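You operate a simulated robot arm through the tools that you are given. There is no shell and no other tool. Be economical: measure what you need, move in short steps, check, and stop when the job is done.

You are at the controls of a simulated robot arm. One attempt, no reset.

## Task
The spinner shows UNEVEN: add the yellow glue tube and run it.
Fine: shut the hood, press the green button once and wait till the green lamp is out; leave the dial and the other tubes.

Only the result counts: the job must be done as asked and must still hold three seconds after the hand-in. Knocking over, shifting, dropping, spilling or breaking anything else fails it.

## Robot
A 7-joint arm with a two-finger parallel gripper, fixed in place. Base frame: the origin is at the foot of the arm, x ahead of it, y to its left, z up; the work surface is at about z = 760. Units: mm, rad, N and s.
With the tool pointing down near the work surface it reaches from about 300 to 700 mm from the base axis. Its first joint turns from -1.152 to 1.152 rad. Payload 1.57 kg.
Tool frame: the origin (TCP) lies between the finger pads and is the grasp point; the fingertips stand 30 mm ahead of it; z points along the fingers, y is the line along which they close. Largest opening 110 mm; finger width 24, thickness 12; the body of the gripper, 48 by 112 mm, starts 78 mm behind the TCP.
Orientation is that of the tool frame in the base frame, as a unit quaternion [x, y, z, w]. With the fingers straight down and closing along the base's y, the tool's x points along the base's -x, its y along +y and its z along -z.

## Interface
- The arm moves only by the tool move_arm. Its argument "moves" is a list of rows, each a list of 3 entries, a list of its own where there are three numbers: the shift along the base's x, y, z in cm, then the turn, a rotation vector about the base's x, y, z in rad, then the opening, from 0 (shut) to 1 (fully open). In form: [[[tx, ty, tz], [wx, wy, wz], fingers], ...]. A call has 1 to 12 rows; each row shifts and turns the commanded pose from where the row before left it. Rows are played at 5 a second. More than 50 mm and 0.15 rad between two rows, or a gripper value outside its range, and nothing of the call is played. Where a pose cannot be reached the arm comes as near as it can. A force on the tool above 70 N (or 10 N above the force at the start of the call, whichever is more), or a blocked arm, ends the call early, and 0.2 s more pass. The fingers move at their own pace (about 108 mm/s each) and stop on an object; they squeeze with about 32 N. The grip force told is the motor's: it shows also when the fingers shut on nothing. Time passes only in rows, and 0.2 s behind the last, so rows that do not move let the fingers close. The reply holds the time, the measured pose of the TCP, the force on the tool along the base axes, the opening and the grip force, in the units named above and with some noise, with the torque about the TCP (base axes, N m) and any sound that the robot's microphone picked up, and new pictures: "show" is both (left out), scene, wrist or none.
- Cameras (640 x 400 px; columns grow to the right, rows downward): "scene" is fixed at [150, -381.1, 1396.9]; the picture's right is [0.87, -0.50, 0.00], its down [-0.26, -0.44, -0.86] and it looks along [0.43, 0.74, -0.51] (base axes); focal length 310 px, centre (320, 200). "wrist" rides on the gripper at [70, 16, -141] in the tool frame; the picture's right is [-0.23, 0.97, 0.00], its down [-0.86, -0.20, -0.48] and it looks along [-0.47, -0.11, 0.88] (tool axes); focal length 222 px, centre (320, 200). There is no depth. A picture from a camera that has moved, and an enlarged one, comes with that camera's place and axes in the base frame and with its lens. The place of the scene camera against the robot may be out by one fixed shift of up to 18 mm in any direction.
- inspect(camera, box): a new picture of the part [left, top, right, bottom] of that camera's present view, enlarged. No time passes.
- close_job(): hands the job in; it is judged then, once.

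Work in short steps. Places have to be worked out from the pictures, the camera data and where the tool is seen: move nearer, look again, correct. Check each grasp and each placing, and mend what went wrong. You have 120 turns and 200 pictures in all, those below and enlarged ones among them. Open the gripper and draw the arm clear of the work before you hand the job in, unless the task says otherwise; then end with one line.

The tools are called after "Call:" as name(argument=value, ...) on one line, values as JSON. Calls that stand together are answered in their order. move_arm: Moves the arm, as the interface text tells. Its arguments: {"type":"object","properties":{"moves":{"type":"array","items":{"type":"array"}},"show":{"type":"string","enum":["both","scene","wrist","none"]}},"required":["moves"]} The other tools are called the same way: inspect (camera, box) takes an enlarged picture of a part of a camera's view; close_job () hands the job in.

At the start:

```text
t: 0.0
eef_pos: [436.3, 111.8, 1130.2]
ee_rot: [0.0, 1.0, 0.0, 0.0]
ft_force: [-0.5, 0.0, -0.3]
moment: [0.04, 0.0, -0.02]
finger_gap: 110.0
grasp_force: 0.1
```

scene: 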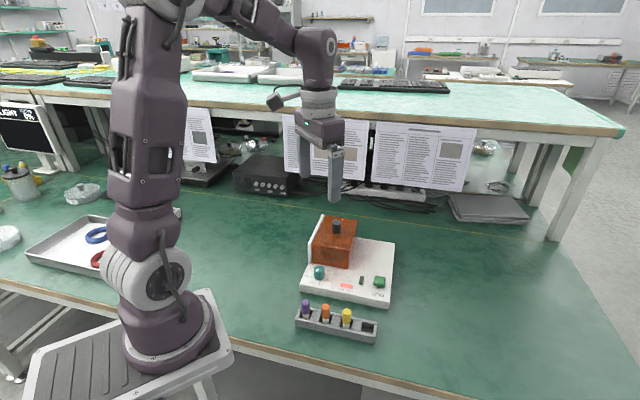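
wrist: 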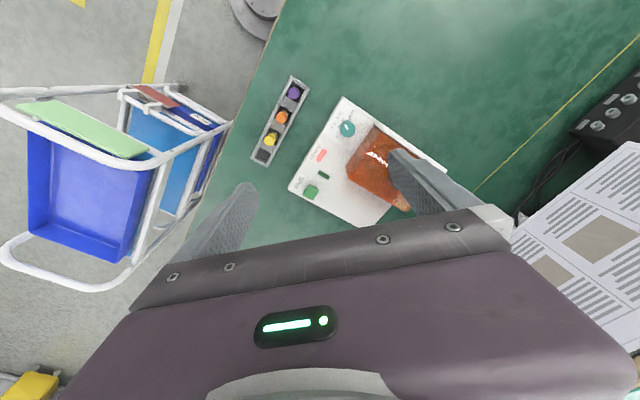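

I'll look closely at the machine and the tube rack first.

Call:
inspect(camera="scene", box=[280, 200, 420, 350])

Call:
inspect(camera="wrist", box=[240, 60, 460, 240])

```text
2.67 times, centred on (350, 275) of scene
camera zoom: at [150.0, -381.1, 1396.9], right [0.87, -0.5, 0.0], down [-0.26, -0.44, -0.86], along [0.43, 0.74, -0.51], focal length 826 px, centre (240, 0)
```

zoom: 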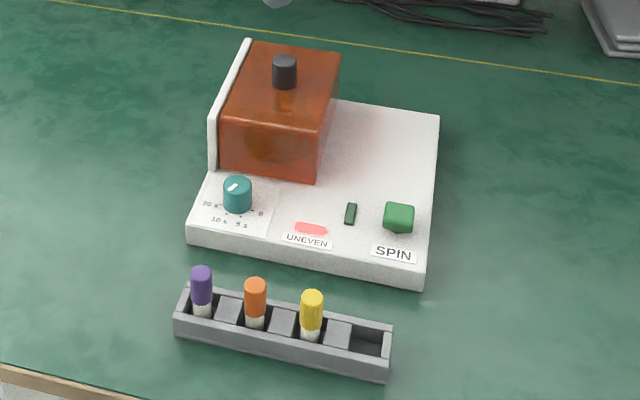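

```text
2.22 times, centred on (350, 150) of wrist
camera zoom: at [366.9, 127.5, 1270.6], right [0.23, 0.97, 0.0], down [0.86, -0.2, 0.48], along [0.47, -0.11, -0.88], focal length 494 px, centre (253, 311)
```

zoom: 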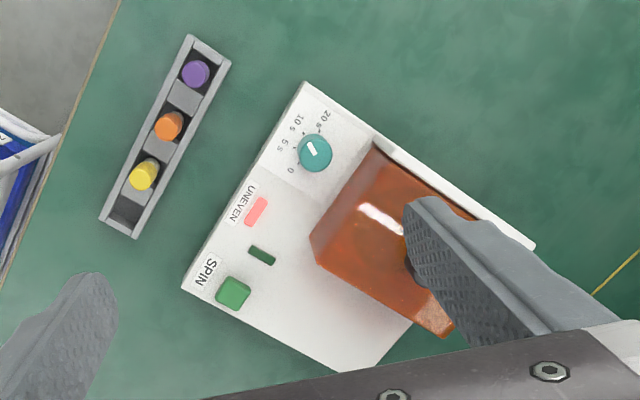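

The hood covers the rotor and the yellow tube stands in the rack. I'll shift the arm so the wrist camera sees the hood between the fingers.

Call:
move_arm(moves=[[[3.5, 4.0, 0], [0, 0, 0], 1], [[3.5, 4.0, 0], [0, 0, 0], 1], [[0, 0, 0], [0, 0, 0], 1]], show="both")

Call:
inspect(camera="wrist", box=[220, 40, 440, 220])

Call:
inspect(camera="scene", box=[290, 205, 400, 275])

```text
refused: row 1 steps farther than a row can; nothing moved
```

```text
2.22 times, centred on (330, 130) of wrist
camera zoom: at [366.9, 127.5, 1270.6], right [0.23, 0.97, 0.0], down [0.86, -0.2, 0.48], along [0.47, -0.11, -0.88], focal length 494 px, centre (298, 356)
```

zoom: 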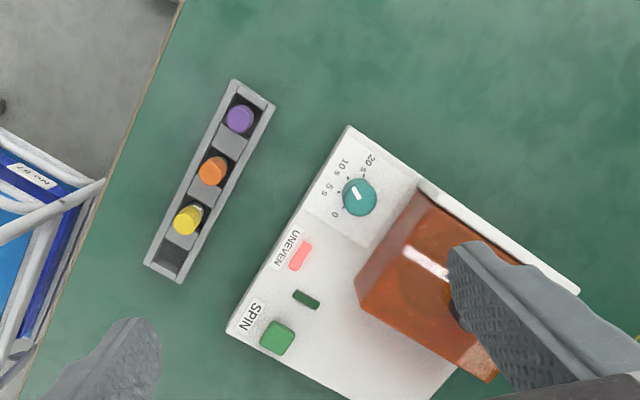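

```text
5.71 times, centred on (345, 240) of scene
camera zoom: at [150.0, -381.1, 1396.9], right [0.87, -0.5, 0.0], down [-0.26, -0.44, -0.86], along [0.43, 0.74, -0.51], focal length 1770 px, centre (177, -29)
```

zoom: 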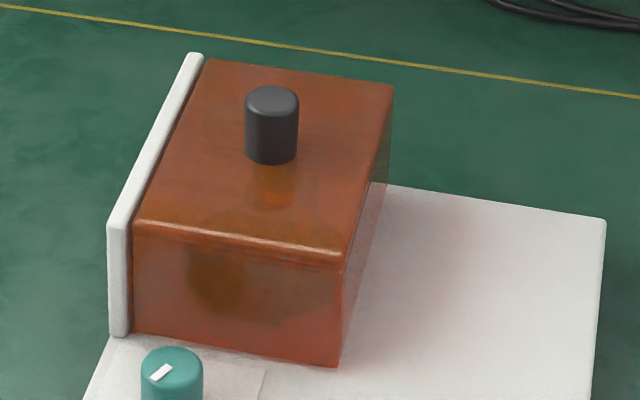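

Call:
move_arm(moves=[[[2.5, 3.5, 0], [0, 0, 0], 1], [[2.5, 3.5, 0], [0, 0, 0], 1], [[2, 2, 0], [0, 0, 0], 1], [[0, 0, 0], [0, 0, 0], 1]], show="both")

Call:
inspect(camera="wrist", box=[200, 40, 420, 220])

```text
t: 1.0
eef_pos: [505.4, 202.9, 1128.4]
ee_rot: [0.0, 1.0, 0.0, 0.0]
ft_force: [-0.3, 0.2, 0.5]
moment: [-0.04, 0.0, -0.01]
finger_gap: 110.2
grasp_force: 0.1
camera wrist: at [434.4, 218.9, 1269.8], right [0.23, 0.97, 0.0], down [0.86, -0.2, 0.48], along [0.47, -0.11, -0.88], focal length 222 px, centre (320, 200)
```

scene: 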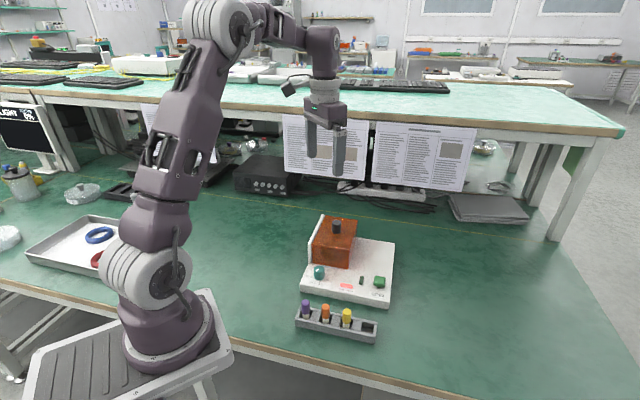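
wrist: 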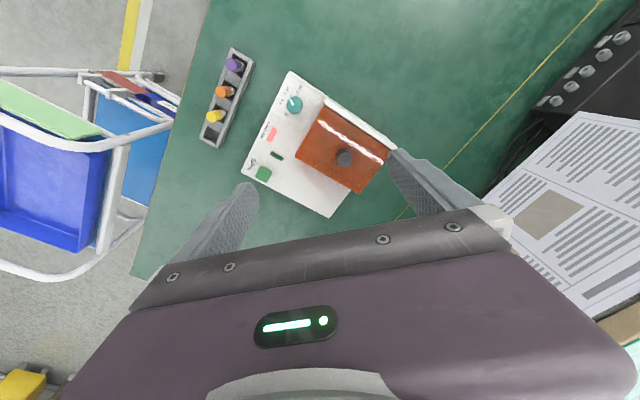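

```text
2.22 times, centred on (310, 130) of wrist
camera zoom: at [434.4, 218.9, 1269.8], right [0.23, 0.97, 0.0], down [0.86, -0.2, 0.48], along [0.47, -0.11, -0.88], focal length 494 px, centre (342, 356)
```

zoom: 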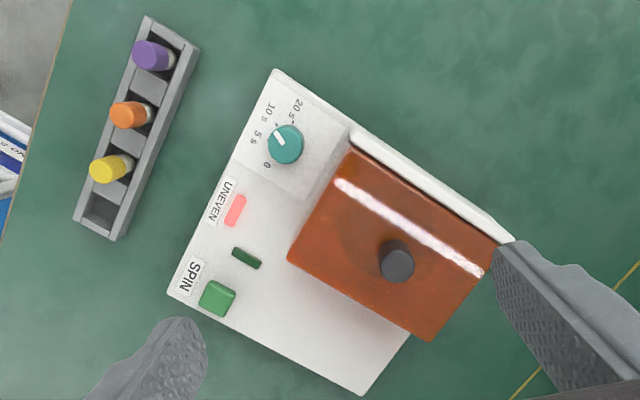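

Call:
inspect(camera="wrist", box=[280, 90, 400, 205])

```text
3.48 times, centred on (340, 148) of wrist
camera zoom: at [434.4, 218.9, 1269.8], right [0.23, 0.97, 0.0], down [0.86, -0.2, 0.48], along [0.47, -0.11, -0.88], focal length 773 px, centre (250, 383)
```

zoom: 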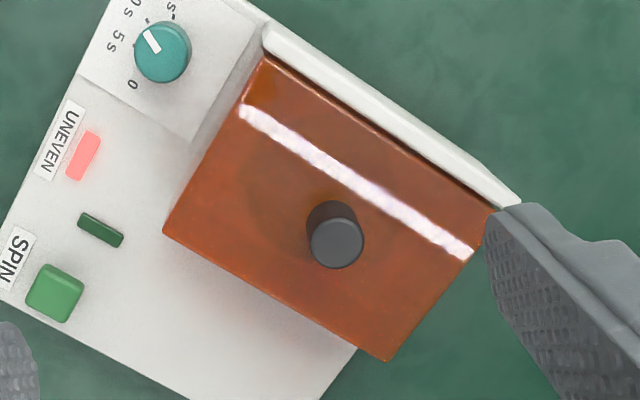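

The hood looks like a box with a central knob near (571,233), knob top at about z=880. There is free deck to its right, which suggests it slides. I'll turn the tool 45° to match the machine and move above the knob.

Call:
move_arm(moves=[[[1.5, 0.7, -2], [0, 0, 0.14], 0.6], [[1.5, 0.7, -3], [0, 0, 0.14], 0.6], [[1.5, 0.7, -3], [0, 0, 0.14], 0.6], [[1.5, 0.7, -3], [0, 0, 0.14], 0.6], [[0.6, 0.2, -3], [0, 0, 0.14], 0.6], [[0, 0, 0], [0, 0, 0.085], 0.6], [[0, 0, 0], [0, 0, 0], 0.6]], show="both")

Call:
inspect(camera="scene", box=[270, 160, 410, 260])

```text
t: 2.6
eef_pos: [572.1, 231.3, 988.6]
ee_rot: [-0.383, 0.924, 0.0, 0.0]
ft_force: [0.2, 1.1, 1.0]
moment: [0.0, -0.03, -0.01]
finger_gap: 65.9
grasp_force: 0.0
camera wrist: at [511.7, 194.1, 1129.2], right [-0.53, 0.85, 0.0], down [0.75, 0.46, 0.48], along [0.41, 0.25, -0.88], focal length 222 px, centre (320, 200)
```

scene: 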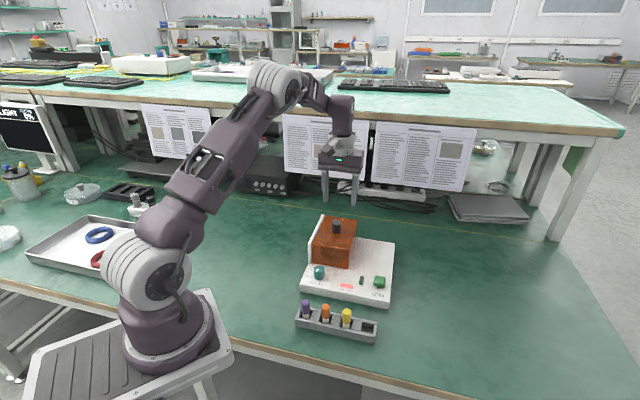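
wrist: 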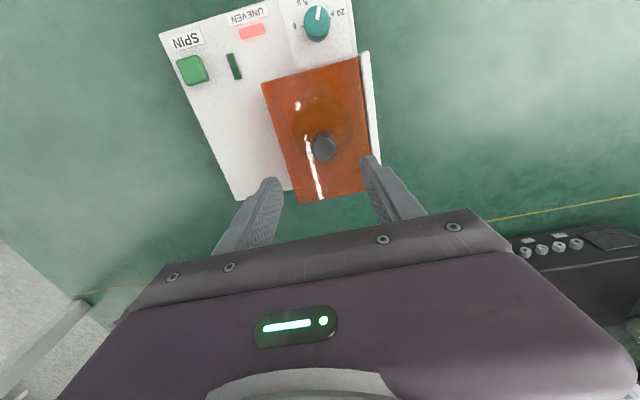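

```text
4.00 times, centred on (340, 210) of scene
camera zoom: at [150.0, -381.1, 1396.9], right [0.87, -0.5, 0.0], down [-0.26, -0.44, -0.86], along [0.43, 0.74, -0.51], focal length 1239 px, centre (240, 160)
```

zoom: 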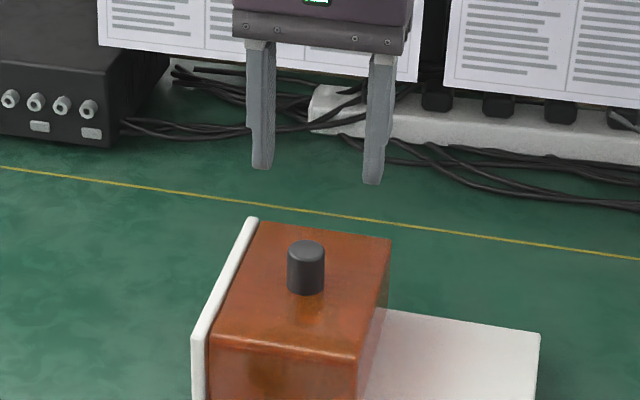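

Call:
move_arm(moves=[[[-0.2, 0.1, -2], [0, 0, 0], 0.6], [[0, 0, -3], [0, 0, 0], 0.6], [[0, 0, 0], [0, 0, 0], 0.6]], show="none")

Call:
inspect(camera="scene", box=[290, 180, 390, 260])

Call:
inspect(camera="wrist", box=[220, 60, 440, 220])

```text
t: 3.4
eef_pos: [571.2, 232.1, 939.2]
ee_rot: [-0.383, 0.924, 0.0, 0.0]
ft_force: [-0.2, 1.2, 0.5]
moment: [0.0, 0.02, -0.01]
finger_gap: 65.7
grasp_force: 0.0
```

```text
5.00 times, centred on (340, 220) of scene
camera zoom: at [150.0, -381.1, 1396.9], right [0.87, -0.5, 0.0], down [-0.26, -0.44, -0.86], along [0.43, 0.74, -0.51], focal length 1549 px, centre (220, 100)
```

zoom: 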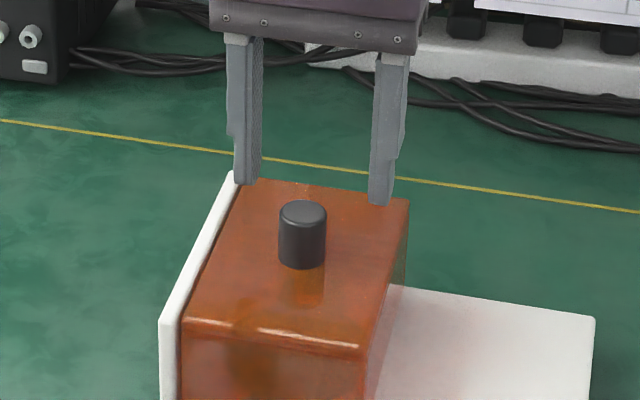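

```text
2.50 times, centred on (330, 140) of wrist
camera zoom: at [510.8, 194.0, 1080.0], right [-0.53, 0.85, 0.0], down [0.75, 0.46, 0.48], along [0.41, 0.25, -0.88], focal length 555 px, centre (295, 350)
```

zoom: 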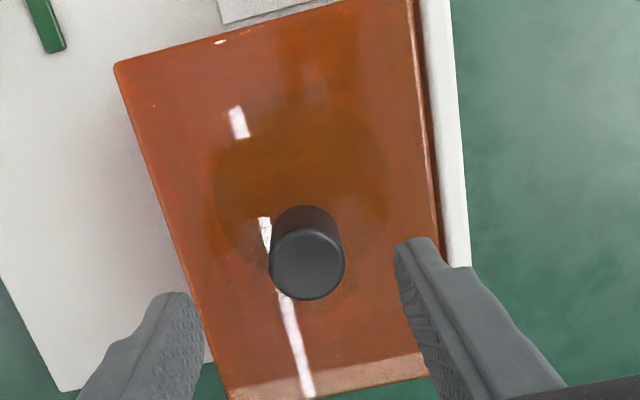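

Call:
move_arm(moves=[[[-0.2, 0.15, 0], [0, 0, 0], 0.45], [[0, 0, -2], [0, 0, 0], 0.45], [[0, 0, -2], [0, 0, 0], 0.45], [[0, 0, 0], [0, 0, 0], 0.45]], show="none")

Call:
inspect(camera="scene", box=[290, 180, 390, 260])

Call:
inspect(camera="wrist", box=[220, 80, 440, 240])

```text
t: 4.4
eef_pos: [569.1, 234.4, 899.7]
ee_rot: [-0.383, 0.924, 0.0, 0.0]
ft_force: [-0.5, -0.2, 0.4]
moment: [0.04, 0.01, 0.01]
finger_gap: 49.8
grasp_force: 0.1
```

```text
5.00 times, centred on (340, 220) of scene
camera zoom: at [150.0, -381.1, 1396.9], right [0.87, -0.5, 0.0], down [-0.26, -0.44, -0.86], along [0.43, 0.74, -0.51], focal length 1549 px, centre (220, 100)
```

zoom: 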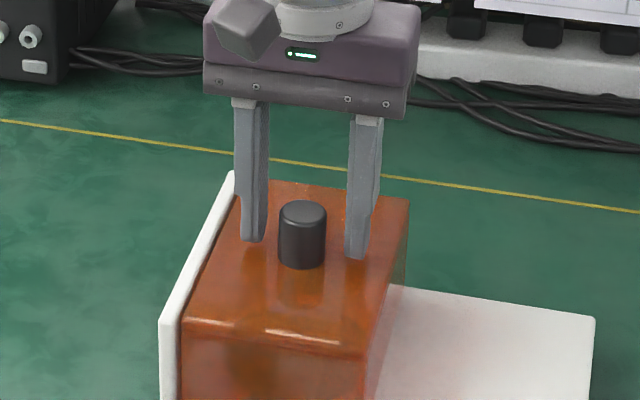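

```text
2.50 times, centred on (330, 160) of wrist
camera zoom: at [508.1, 196.6, 1040.5], right [-0.53, 0.85, 0.0], down [0.75, 0.46, 0.48], along [0.41, 0.25, -0.88], focal length 555 px, centre (295, 300)
```

zoom: 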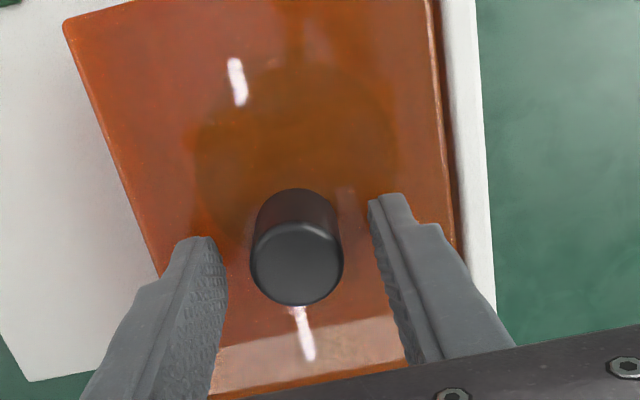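

The tips are about 6 mm above the lid and centred on the knob. I'll lower 2 mm and close.

Call:
move_arm(moves=[[[-0.1, 0, -0.2], [0, 0, 0], 0.45], [[0, 0, 0], [0, 0, 0], 0], [[0, 0, 0], [0, 0, 0], 0], [[0, 0, 0], [0, 0, 0], 0]], show="scene")

```text
t: 5.4
eef_pos: [566.2, 234.0, 898.1]
ee_rot: [-0.382, 0.924, 0.0, 0.0]
ft_force: [0.2, 1.3, -1.1]
moment: [-0.28, -0.46, 0.02]
finger_gap: 27.1
grasp_force: 37.7
```

scene: 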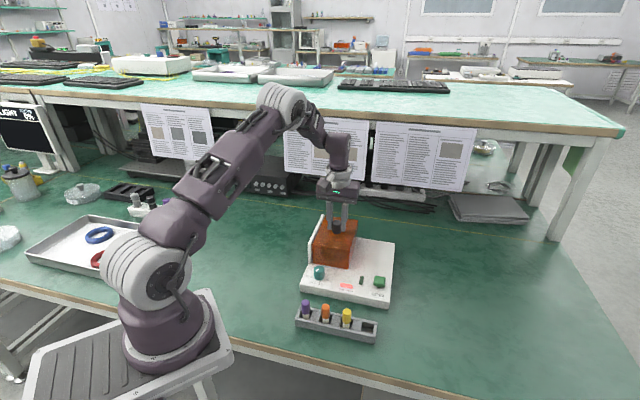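

The knob is held (27 mm). I'll test with a small lift of 4 mm.

Call:
move_arm(moves=[[[0, 0, 0.2], [0, 0, 0], 0], [[0, 0, 0.2], [0, 0, 0], 0], [[0, 0, 0], [0, 0, 0], 0]], show="none")

Call:
inspect(camera="scene", box=[290, 200, 400, 280])

```text
t: 6.2
eef_pos: [567.2, 234.0, 900.4]
ee_rot: [-0.382, 0.924, 0.0, -0.002]
ft_force: [0.8, 2.6, -34.4]
moment: [-0.27, -0.41, -0.02]
finger_gap: 27.4
grasp_force: 38.3
```

```text
5.00 times, centred on (345, 240) of scene
camera zoom: at [150.7, -380.8, 1397.0], right [0.87, -0.5, 0.0], down [-0.26, -0.44, -0.86], along [0.43, 0.74, -0.51], focal length 1549 px, centre (195, 0)
```

zoom: 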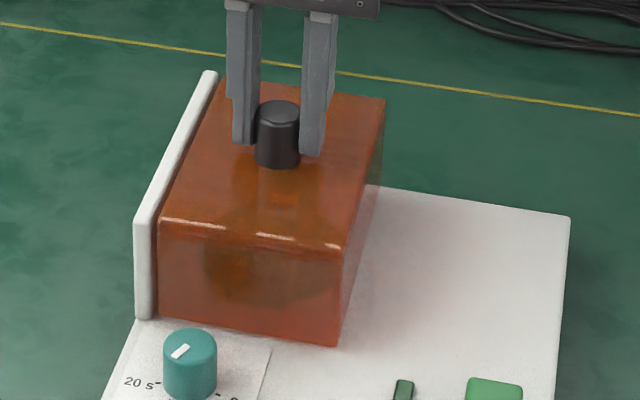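

It resists lifting (34 N), so it isn't lift-off. I'll relax back down and test a slide along machine-right (+x,-y).

Call:
move_arm(moves=[[[0, 0, -0.4], [0, 0, 0], 0], [[0.25, -0.25, 0], [0, 0, 0], 0], [[0.25, -0.25, 0], [0, 0, 0], 0], [[0.25, -0.25, 0], [0, 0, 0], 0], [[0, 0, 0], [0, 0, 0], 0]], show="none")

Call:
inspect(camera="scene", box=[290, 200, 400, 280])

```text
t: 7.4
eef_pos: [575.0, 226.6, 899.5]
ee_rot: [-0.383, 0.924, 0.0, 0.002]
ft_force: [-3.8, -5.1, 34.1]
moment: [0.22, 0.5, 0.01]
finger_gap: 27.6
grasp_force: 38.2
```

```text
5.00 times, centred on (345, 240) of scene
camera zoom: at [149.3, -381.5, 1396.9], right [0.87, -0.5, 0.0], down [-0.26, -0.44, -0.86], along [0.43, 0.74, -0.51], focal length 1549 px, centre (195, 0)
```

zoom: 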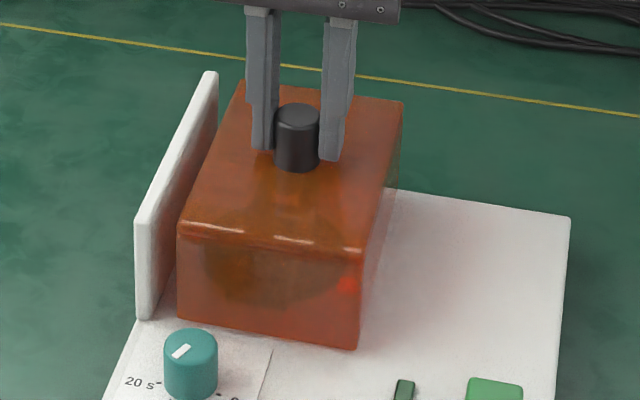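

It slides. I'll relieve the downward force and keep sliding.

Call:
move_arm(moves=[[[0, 0, 0.2], [0, 0, 0], 0], [[0.6, -0.6, 0], [0, 0, 0], 0], [[0.8, -0.8, 0], [0, 0, 0], 0], [[0.8, -0.8, 0], [0, 0, 0], 0], [[0.8, -0.8, 0], [0, 0, 0], 0], [[0.8, -0.8, 0], [0, 0, 0], 0], [[0.8, -0.8, 0], [0, 0, 0], 0], [[0, 0, 0], [0, 0, 0], 0]], show="both")

```text
t: 9.2
eef_pos: [621.2, 179.8, 899.7]
ee_rot: [-0.382, 0.924, 0.001, -0.001]
ft_force: [9.8, 10.2, -16.7]
moment: [0.14, -0.85, -0.01]
finger_gap: 27.4
grasp_force: 38.3
camera wrist: at [560.4, 142.8, 1039.9], right [-0.53, 0.85, 0.0], down [0.75, 0.46, 0.48], along [0.4, 0.25, -0.88], focal length 222 px, centre (320, 200)
```

scene: 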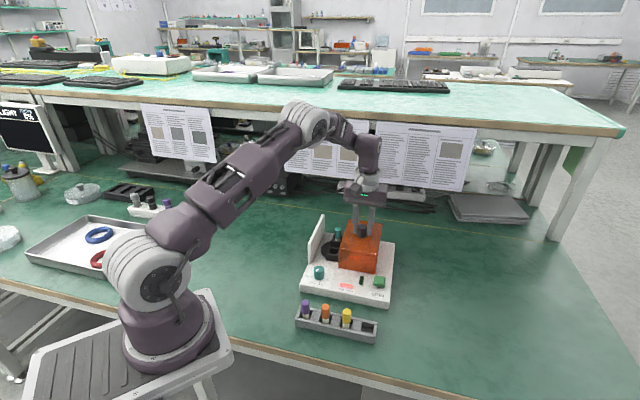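
wrist: 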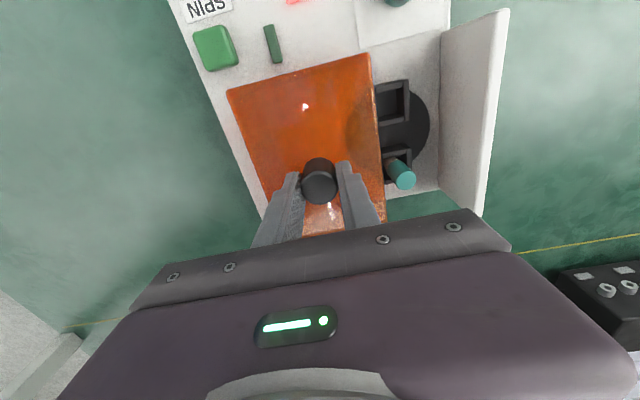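

Call:
move_arm(moves=[[[0.1, 0.1, -0.1], [0, 0, 0], 0], [[0.7, -0.7, 0], [0, 0, 0], 0], [[0.7, -0.7, 0], [0, 0, 0], 0], [[0.5, -0.5, 0], [0, 0, 0], 0], [[0, 0, 0], [0, 0, 0], 0]], show="both")

```text
t: 10.4
eef_pos: [640.9, 161.4, 899.0]
ee_rot: [-0.382, 0.924, -0.002, 0.0]
ft_force: [-12.5, -12.7, 27.8]
moment: [-0.12, 0.91, 0.02]
finger_gap: 27.2
grasp_force: 37.9
camera wrist: at [579.9, 123.2, 1039.6], right [-0.53, 0.85, 0.0], down [0.75, 0.46, 0.48], along [0.41, 0.25, -0.88], focal length 222 px, centre (320, 200)
```

scene: 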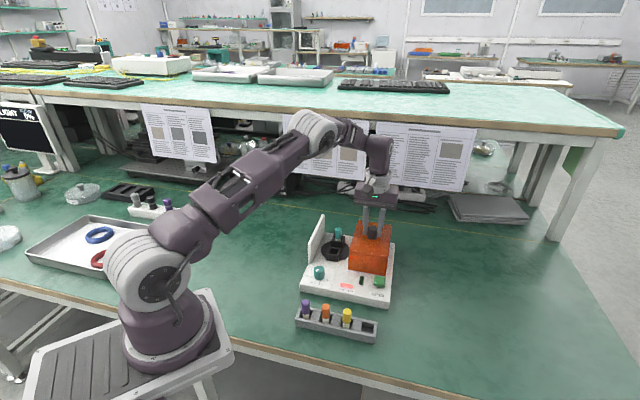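
wrist: 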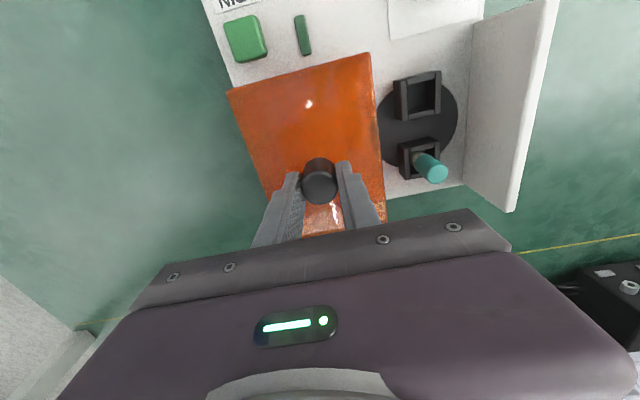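

The rotor has an empty front slot and a teal tube in the back one. I'll slide the hood a little farther for clearance.

Call:
move_arm(moves=[[[-0.05, -0.05, 0.15], [0, 0, 0], 0], [[0.4, -0.4, 0], [0, 0, 0], 0], [[0.4, -0.4, 0], [0, 0, 0], 0], [[0, 0, 0], [0, 0, 0], 0]], show="none")

```text
t: 11.4
eef_pos: [642.5, 160.5, 898.3]
ee_rot: [-0.384, 0.923, 0.006, -0.005]
ft_force: [-51.9, 30.5, 9.1]
moment: [-0.21, 0.43, 0.19]
finger_gap: 27.6
grasp_force: 38.0
```

The hood is at its end stop. I'll relax, release and rise straight up.

Call:
move_arm(moves=[[[-0.6, 0.6, 0], [0, 0, 0], 0], [[0, 0, 0], [0, 0, 0], 0.45], [[0, 0, 0], [0, 0, 0], 0.45], [[0, 0, 3], [0, 0, 0], 0.45], [[0, 0, 3], [0, 0, 0], 0.45], [[-2, -1, 3], [0, 0, 0], 0.45], [[-3, -1, 3], [0, 0, 0], 0.45], [[0, 0, 0], [0, 0, 0], 0.45]], show="both")

Call:
inspect(camera="scene", box=[285, 205, 405, 345])

Call:
inspect(camera="wrist", box=[300, 20, 500, 180])

```text
t: 13.2
eef_pos: [590.4, 138.9, 1020.4]
ee_rot: [-0.382, 0.924, 0.0, 0.0]
ft_force: [0.2, -0.4, 0.4]
moment: [0.05, -0.02, 0.01]
finger_gap: 49.4
grasp_force: 0.0
camera wrist: at [530.3, 100.5, 1161.6], right [-0.53, 0.85, 0.0], down [0.75, 0.46, 0.48], along [0.41, 0.25, -0.88], focal length 222 px, centre (320, 200)
```

scene: 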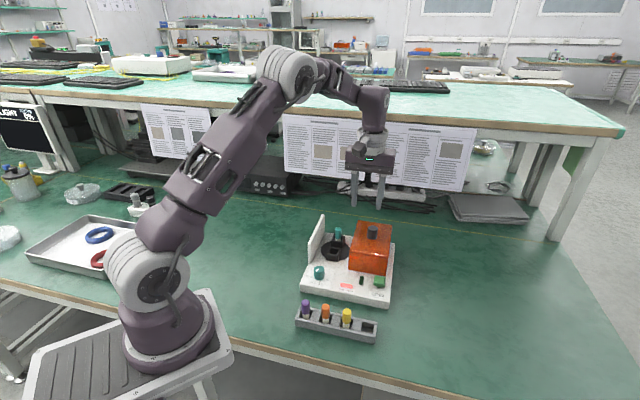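
wrist: 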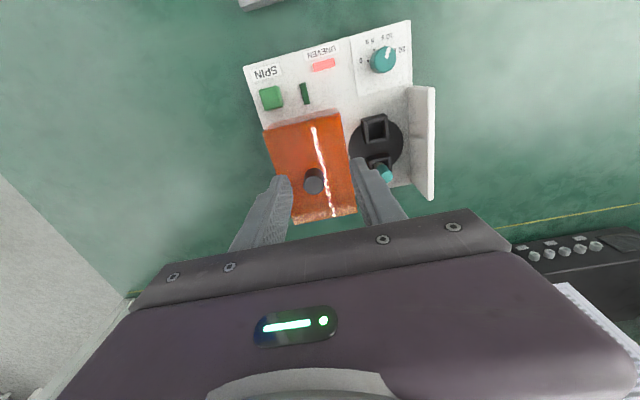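

```text
2.86 times, centred on (345, 275) of scene
camera zoom: at [150.0, -381.2, 1396.9], right [0.87, -0.5, 0.0], down [-0.26, -0.44, -0.86], along [0.43, 0.74, -0.51], focal length 885 px, centre (249, -14)
```

zoom: 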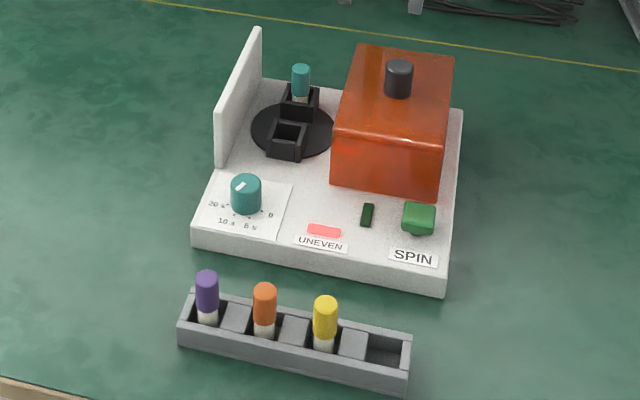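

```text
2.50 times, centred on (400, 100) of wrist
camera zoom: at [530.3, 100.5, 1161.6], right [-0.53, 0.85, 0.0], down [0.75, 0.46, 0.48], along [0.41, 0.25, -0.88], focal length 555 px, centre (120, 450)
```

zoom: 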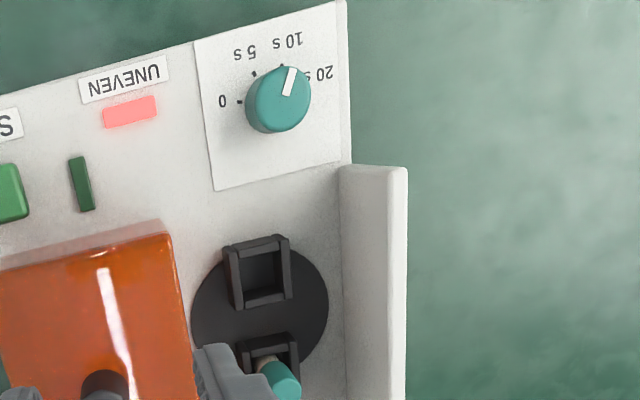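

Hood is open with its knob standing clear; the front slot of the rotor is empty at roughly (543,210). Now I move above the yellow tube at about (447,8), keeping the tool yaw.

Call:
move_arm(moves=[[[-3.4, -3.2, 0], [0, 0, 0], 0.45], [[-3.4, -3.2, 0], [0, 0, 0], 0.45], [[-3.4, -3.2, -1], [0, 0, 0], 0.45], [[-3.4, -3.2, -1], [0, 0, 0], 0.4], [[-0.7, -0.3, -3.5], [0, 0, 0], 0.4], [[0, 0, 0], [0, 0, 0], 0.4]], show="both")

Call:
inspect(camera="wrist", box=[220, 60, 440, 220])

Call:
inspect(camera="scene", box=[290, 240, 400, 350])

```text
t: 14.6
eef_pos: [448.0, 9.3, 963.8]
ee_rot: [-0.382, 0.924, 0.0, 0.0]
ft_force: [0.3, -0.2, 0.3]
moment: [-0.04, 0.0, 0.02]
finger_gap: 44.0
grasp_force: 0.0
camera wrist: at [388.5, -28.7, 1104.6], right [-0.53, 0.85, 0.0], down [0.75, 0.46, 0.48], along [0.41, 0.25, -0.88], focal length 222 px, centre (320, 200)
```

scene: 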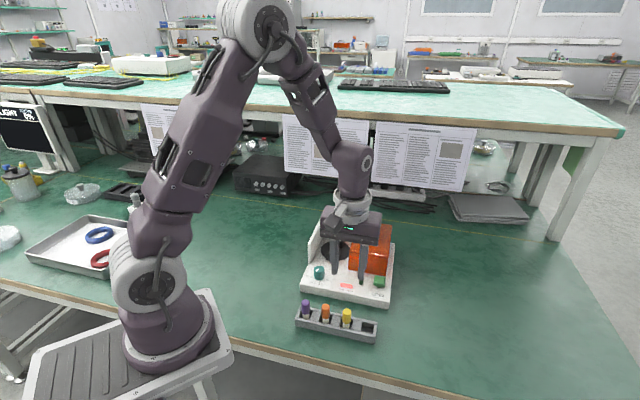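
wrist: 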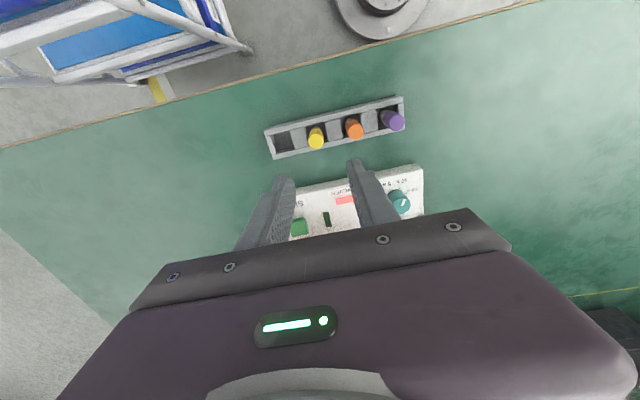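

```text
2.50 times, centred on (330, 140) of wrist
camera zoom: at [388.5, -28.7, 1104.6], right [-0.53, 0.85, 0.0], down [0.75, 0.46, 0.48], along [0.41, 0.25, -0.88], focal length 555 px, centre (295, 350)
```

zoom: 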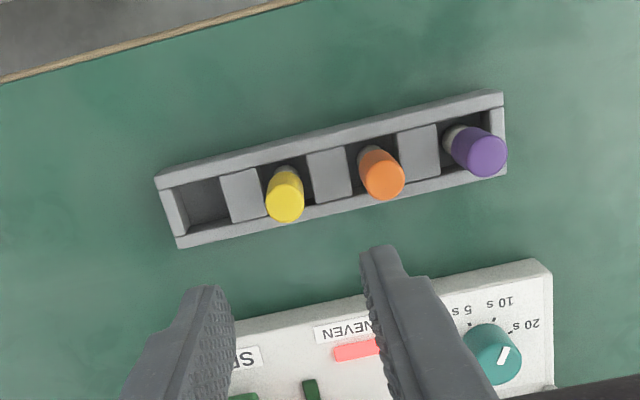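

```text
3.64 times, centred on (345, 295) of scene
camera zoom: at [150.0, -381.2, 1396.9], right [0.87, -0.5, 0.0], down [-0.26, -0.44, -0.86], along [0.43, 0.74, -0.51], focal length 1126 px, centre (229, -146)
```

zoom: 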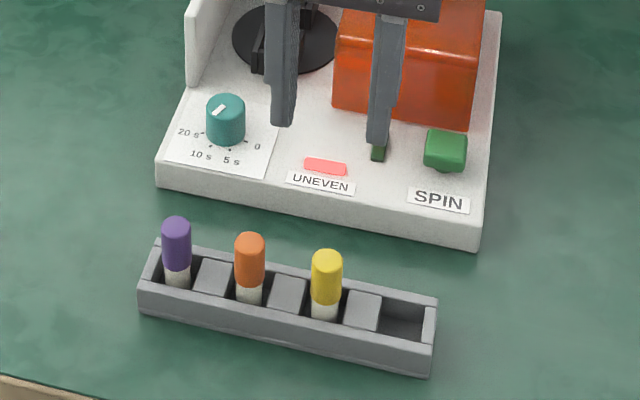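

Call:
move_arm(moves=[[[0.2, -0.5, -3.5], [0, 0, 0], 0.4], [[0, 0, -3.5], [0, 0, 0], 0.4], [[0, 0, 0], [0, 0, 0], 0.4]], show="none")

Call:
inspect(camera="wrist", box=[220, 60, 440, 220])

Call:
inspect(camera="scene", box=[290, 240, 400, 350])

```text
t: 15.4
eef_pos: [450.6, 3.3, 895.5]
ee_rot: [-0.383, 0.924, 0.0, -0.001]
ft_force: [0.4, 0.0, 0.2]
moment: [0.02, -0.02, -0.03]
finger_gap: 43.9
grasp_force: 0.1
```

```text
2.50 times, centred on (330, 140) of wrist
camera zoom: at [390.4, -34.7, 1035.4], right [-0.53, 0.85, 0.0], down [0.75, 0.46, 0.48], along [0.41, 0.25, -0.88], focal length 555 px, centre (295, 350)
```

zoom: 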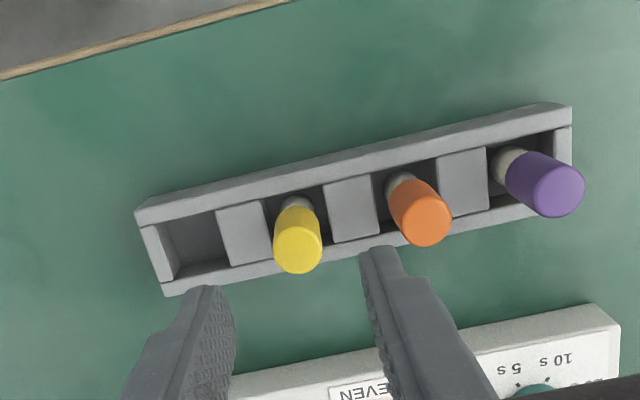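

```text
3.64 times, centred on (345, 295) of scene
camera zoom: at [150.0, -381.1, 1396.9], right [0.87, -0.5, 0.0], down [-0.26, -0.44, -0.86], along [0.43, 0.74, -0.51], focal length 1126 px, centre (229, -146)
```

zoom: 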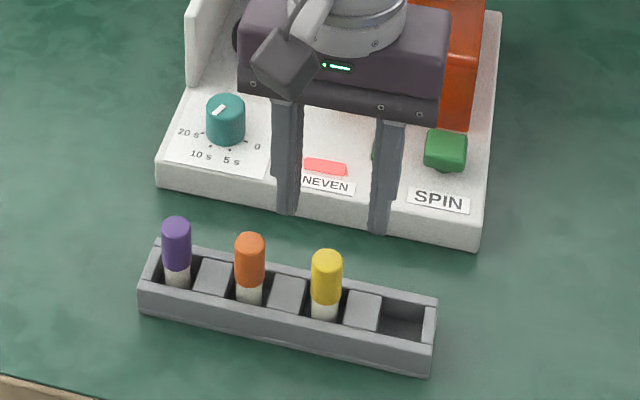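

Call:
move_arm(moves=[[[0, 0.05, -2], [0, 0, 0], 0.38], [[0, 0, -2], [0, 0, 0], 0.38], [[0, 0, 0], [0, 0, 0], 0.38]], show="none")

Call:
inspect(camera="wrist", box=[220, 80, 440, 240])

Call:
inspect(camera="scene", box=[290, 260, 400, 350])

```text
t: 16.2
eef_pos: [450.3, 3.6, 855.1]
ee_rot: [-0.383, 0.924, 0.001, 0.0]
ft_force: [0.2, -0.2, -0.1]
moment: [-0.01, 0.0, -0.03]
finger_gap: 41.9
grasp_force: 0.0
```

```text
2.50 times, centred on (330, 160) of wrist
camera zoom: at [390.6, -34.2, 996.3], right [-0.53, 0.85, 0.0], down [0.75, 0.46, 0.48], along [0.41, 0.25, -0.88], focal length 555 px, centre (295, 300)
```

zoom: 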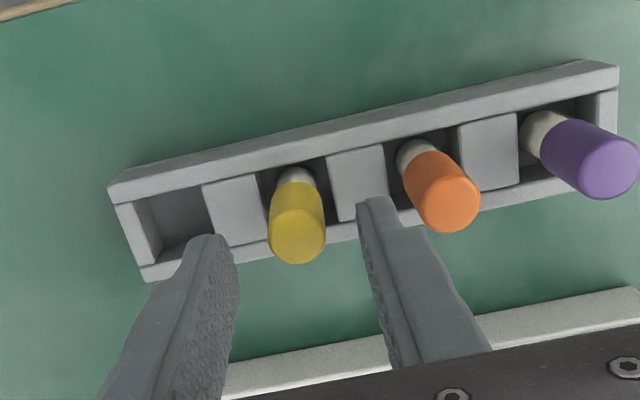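

```text
4.44 times, centred on (345, 305) of scene
camera zoom: at [150.0, -381.1, 1396.9], right [0.87, -0.5, 0.0], down [-0.26, -0.44, -0.86], along [0.43, 0.74, -0.51], focal length 1377 px, centre (209, -267)
```

zoom: 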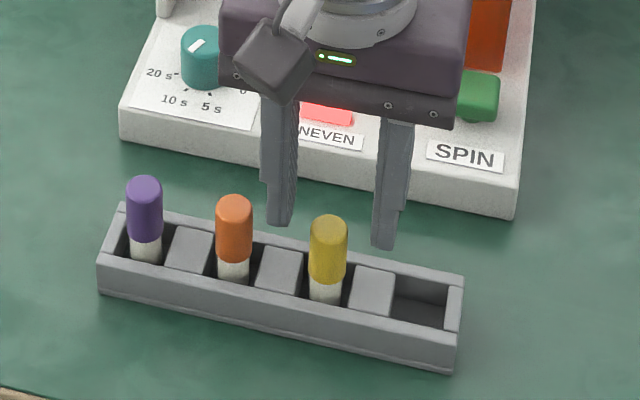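

Call:
move_arm(moves=[[[-0.1, -0.1, -1.4], [0, 0, 0], 0.38], [[0, 0, 0], [0, 0, 0], 0.38], [[0, 0, 0], [0, 0, 0], 0], [[0, 0, 0], [0, 0, 0], 0], [[0, 0, 0], [0, 0, 0], 0]], show="none")

Call:
inspect(camera="wrist", box=[220, 80, 440, 240])

Call:
inspect(camera="scene", box=[290, 260, 400, 350])

```text
t: 17.4
eef_pos: [449.2, 3.3, 843.3]
ee_rot: [-0.383, 0.924, 0.0, 0.0]
ft_force: [-0.3, 0.1, 0.5]
moment: [-0.01, 0.0, 0.0]
finger_gap: 17.3
grasp_force: 31.8
```

```text
2.50 times, centred on (330, 160) of wrist
camera zoom: at [389.7, -34.6, 983.1], right [-0.53, 0.85, 0.0], down [0.75, 0.46, 0.48], along [0.41, 0.25, -0.88], focal length 555 px, centre (295, 300)
```

zoom: 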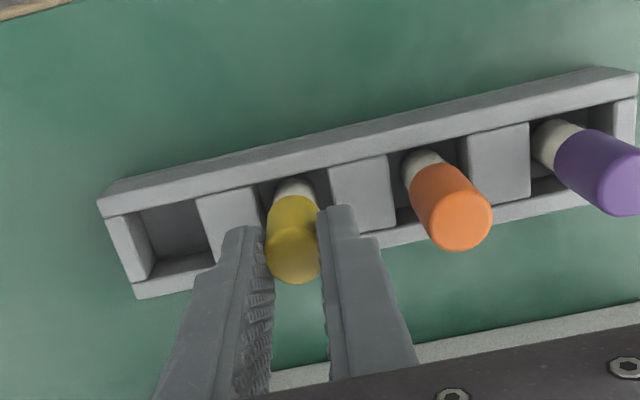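

```text
4.44 times, centred on (345, 305) of scene
camera zoom: at [150.0, -381.1, 1396.9], right [0.87, -0.5, 0.0], down [-0.26, -0.44, -0.86], along [0.43, 0.74, -0.51], focal length 1377 px, centre (209, -267)
```

zoom: 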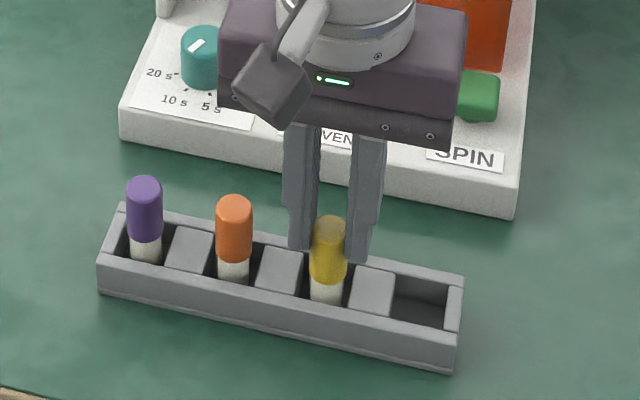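

The cap is held (17 mm). I'll lift and check.

Call:
move_arm(moves=[[[0, 0, 1.5], [0, 0, 0], 0], [[0, 0, 3], [0, 0, 0], 0], [[0, 0, 3.5], [0, 0, 0], 0], [[0, 0, 3.5], [0, 0, 0], 0], [[0, 0, 0], [0, 0, 0], 0]], show="none")

Call:
inspect(camera="wrist", box=[220, 80, 440, 240])

Call:
inspect(camera="scene", box=[280, 200, 410, 350])

```text
t: 18.6
eef_pos: [452.2, 3.4, 957.0]
ee_rot: [-0.382, 0.924, 0.0, -0.001]
ft_force: [-0.4, -0.6, 0.1]
moment: [0.01, -0.01, 0.02]
finger_gap: 17.4
grasp_force: 31.9
```

```text
2.50 times, centred on (330, 160) of wrist
camera zoom: at [392.6, -34.0, 1098.1], right [-0.53, 0.85, 0.0], down [0.75, 0.46, 0.48], along [0.41, 0.25, -0.88], focal length 555 px, centre (295, 300)
```

zoom: 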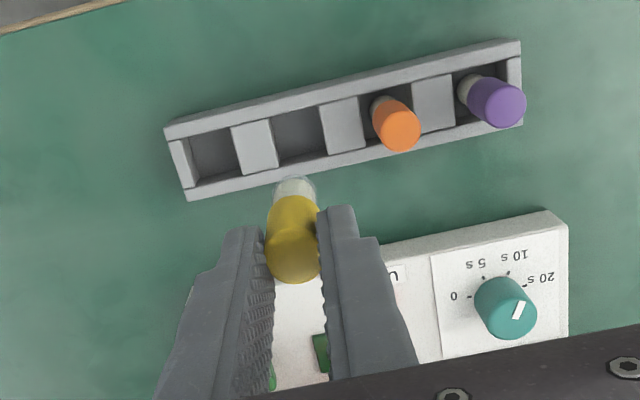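

```text
2.67 times, centred on (345, 275) of scene
camera zoom: at [150.0, -381.1, 1396.9], right [0.87, -0.5, 0.0], down [-0.26, -0.44, -0.86], along [0.43, 0.74, -0.51], focal length 826 px, centre (253, 0)
```

zoom: 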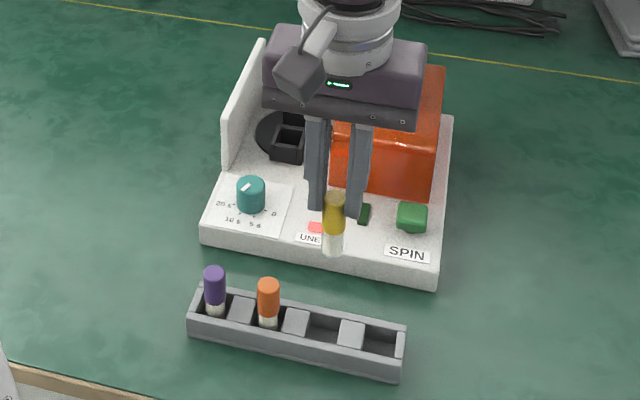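

The yellow tube is held upright and nothing else moved. I'll carry it above the empty rotor slot, around (544,213).

Call:
move_arm(moves=[[[0.5, 2, 2.5], [0, 0, 0], 0], [[1.8, 4, 0], [0, 0, 0], 0], [[1.8, 4, 0], [0, 0, 0], 0], [[1.8, 4, 0], [0, 0, 0], 0], [[1.8, 4, 0], [0, 0, 0], 0], [[1.5, 3, 0], [0, 0, 0], 0], [[0, 0, 0], [0, 0, 0], 0]], show="none")

Call:
inspect(camera="wrist", box=[220, 60, 440, 220])

Call:
inspect(camera="scene", box=[290, 170, 400, 280])

```text
t: 20.2
eef_pos: [542.1, 215.7, 982.2]
ee_rot: [-0.383, 0.924, 0.0, 0.001]
ft_force: [-0.7, 0.4, -0.1]
moment: [-0.03, 0.0, 0.0]
finger_gap: 17.2
grasp_force: 31.8
```

```text
2.50 times, centred on (330, 140) of wrist
camera zoom: at [481.5, 177.4, 1123.2], right [-0.53, 0.85, 0.0], down [0.75, 0.46, 0.48], along [0.41, 0.25, -0.88], focal length 555 px, centre (295, 350)
```

zoom: 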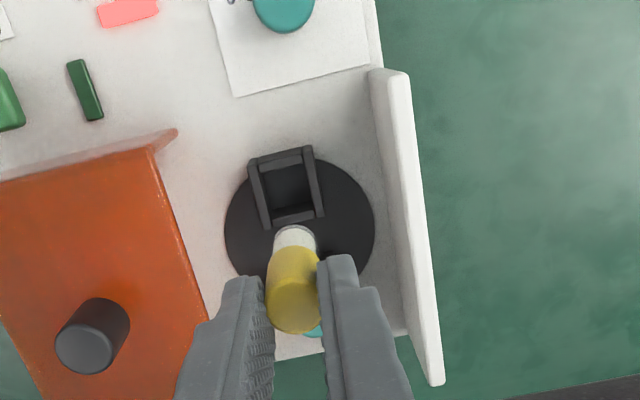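

```text
3.64 times, centred on (345, 225) of scene
camera zoom: at [150.1, -381.1, 1396.9], right [0.87, -0.5, 0.0], down [-0.26, -0.44, -0.86], along [0.43, 0.74, -0.51], focal length 1126 px, centre (229, 109)
```

zoom: 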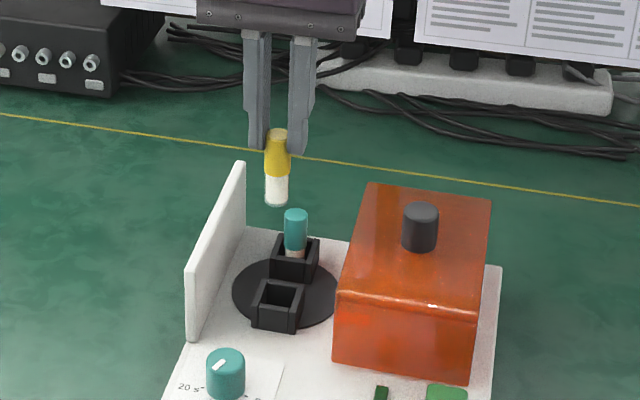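

Call:
move_arm(moves=[[[0, -0.6, -2], [0, 0, 0], 0], [[0, 0, -2.5], [0, 0, 0], 0], [[0, 0, -2.5], [0, 0, 0], 0], [[0, 0, 0], [0, 0, 0], 0]], show="none")

Call:
inspect(camera="wrist", box=[260, 60, 400, 180])

Call:
inspect(camera="scene", box=[300, 200, 380, 270])

```text
t: 21.2
eef_pos: [542.5, 208.1, 912.1]
ee_rot: [-0.382, 0.924, -0.001, 0.0]
ft_force: [0.6, -0.5, -0.4]
moment: [0.02, 0.0, -0.02]
finger_gap: 17.5
grasp_force: 32.0
```

```text
3.33 times, centred on (330, 120) of wrist
camera zoom: at [482.4, 170.3, 1052.5], right [-0.53, 0.85, 0.0], down [0.75, 0.46, 0.48], along [0.41, 0.25, -0.88], focal length 740 px, centre (287, 467)
```

zoom: 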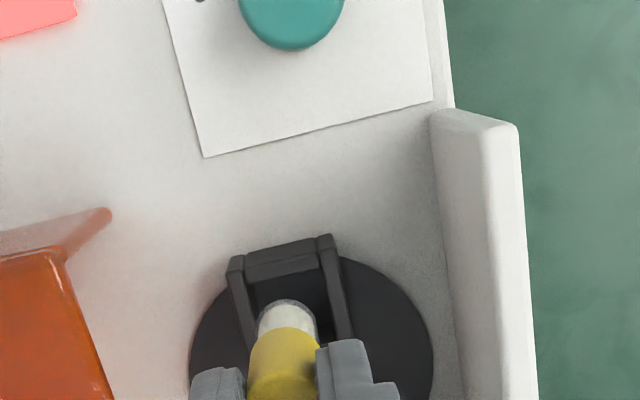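

```text
5.71 times, centred on (340, 235) of scene
camera zoom: at [150.0, -381.1, 1396.9], right [0.87, -0.5, 0.0], down [-0.26, -0.44, -0.86], along [0.43, 0.74, -0.51], focal length 1770 px, centre (206, 0)
```

zoom: 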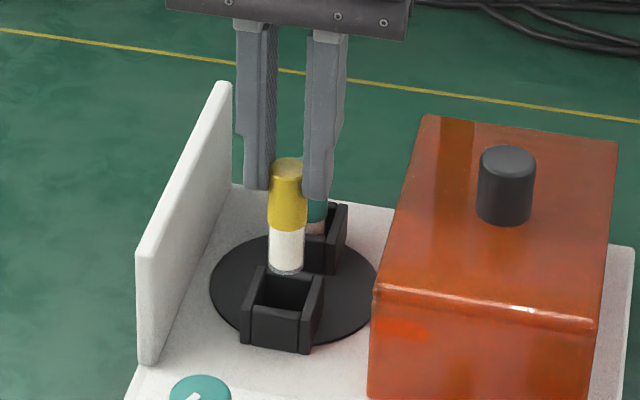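

Alignment looks close; I'll nudge about 1.5 mm toward the machine front and lower 9 mm, then look again.

Call:
move_arm(moves=[[[-0.1, -0.1, 0], [0, 0, 0], 0], [[0, 0, -0.9], [0, 0, 0], 0], [[0, 0, 0], [0, 0, 0], 0]], show="none")

Call:
inspect(camera="wrist", box=[280, 110, 360, 170])

Call:
inspect(camera="scene", box=[310, 220, 370, 270])

```text
t: 22.0
eef_pos: [542.1, 206.7, 901.8]
ee_rot: [-0.383, 0.924, 0.0, 0.0]
ft_force: [-1.0, 0.8, -0.4]
moment: [0.02, 0.02, 0.01]
finger_gap: 17.3
grasp_force: 32.3
```

```text
6.67 times, centred on (320, 140) of wrist
camera zoom: at [481.8, 168.6, 1043.0], right [-0.53, 0.85, 0.0], down [0.75, 0.46, 0.48], along [0.41, 0.25, -0.88], focal length 1481 px, centre (320, 600)
```

zoom: 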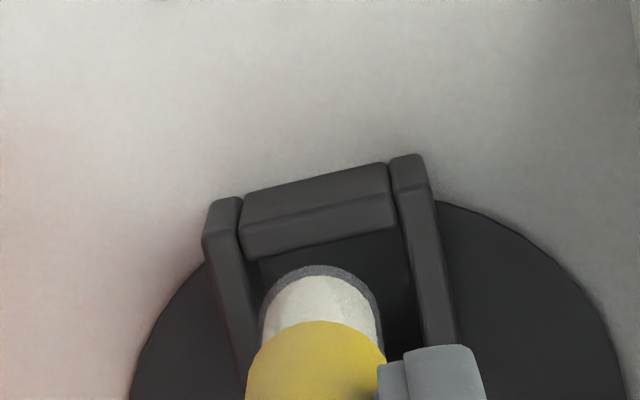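

```text
8.00 times, centred on (340, 245) of scene
camera zoom: at [150.0, -381.1, 1396.9], right [0.87, -0.5, 0.0], down [-0.26, -0.44, -0.86], along [0.43, 0.74, -0.51], focal length 2478 px, centre (160, -160)
```

zoom: 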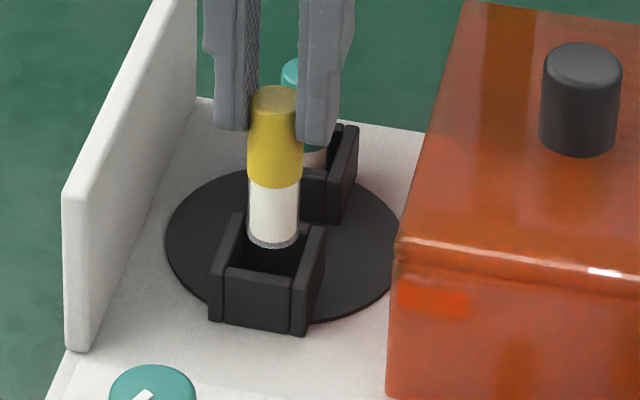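

The tube is about 2 mm off toward the hood. I'll correct that and lower 10 mm into the slot.

Call:
move_arm(moves=[[[-0.15, 0.15, 0], [0, 0, 0], 0], [[0, 0, -0.5], [0, 0, 0], 0], [[0, 0, -0.5], [0, 0, 0], 0], [[0, 0, 0], [0, 0, 0], 0]], show="none")

Call:
inspect(camera="wrist", box=[280, 110, 360, 170])

Call:
inspect(camera="scene", box=[310, 220, 370, 270])

```text
t: 23.0
eef_pos: [539.6, 208.4, 892.8]
ee_rot: [-0.384, 0.923, 0.0, -0.001]
ft_force: [-0.3, 0.5, 0.7]
moment: [0.02, -0.01, 0.01]
finger_gap: 17.5
grasp_force: 31.7
```

```text
6.67 times, centred on (320, 140) of wrist
camera zoom: at [479.7, 170.2, 1033.8], right [-0.53, 0.85, 0.0], down [0.75, 0.46, 0.48], along [0.41, 0.25, -0.88], focal length 1481 px, centre (320, 600)
```

zoom: 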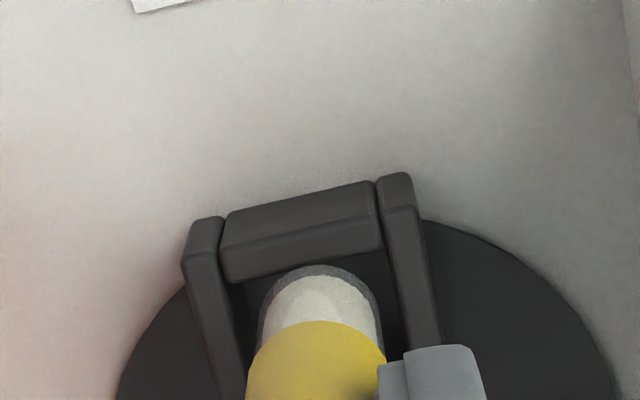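

```text
8.00 times, centred on (340, 245) of scene
camera zoom: at [150.0, -381.1, 1396.9], right [0.87, -0.5, 0.0], down [-0.26, -0.44, -0.86], along [0.43, 0.74, -0.51], focal length 2478 px, centre (160, -160)
```

zoom: 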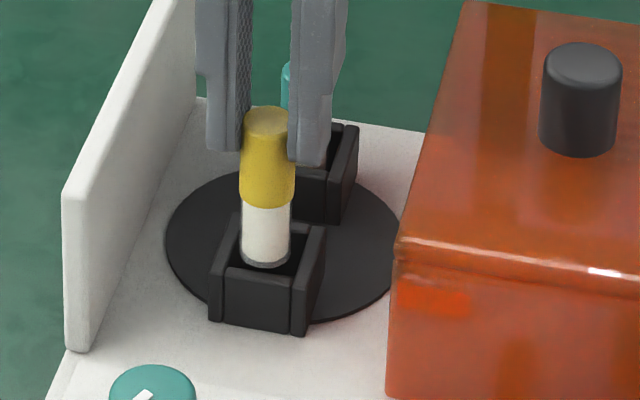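

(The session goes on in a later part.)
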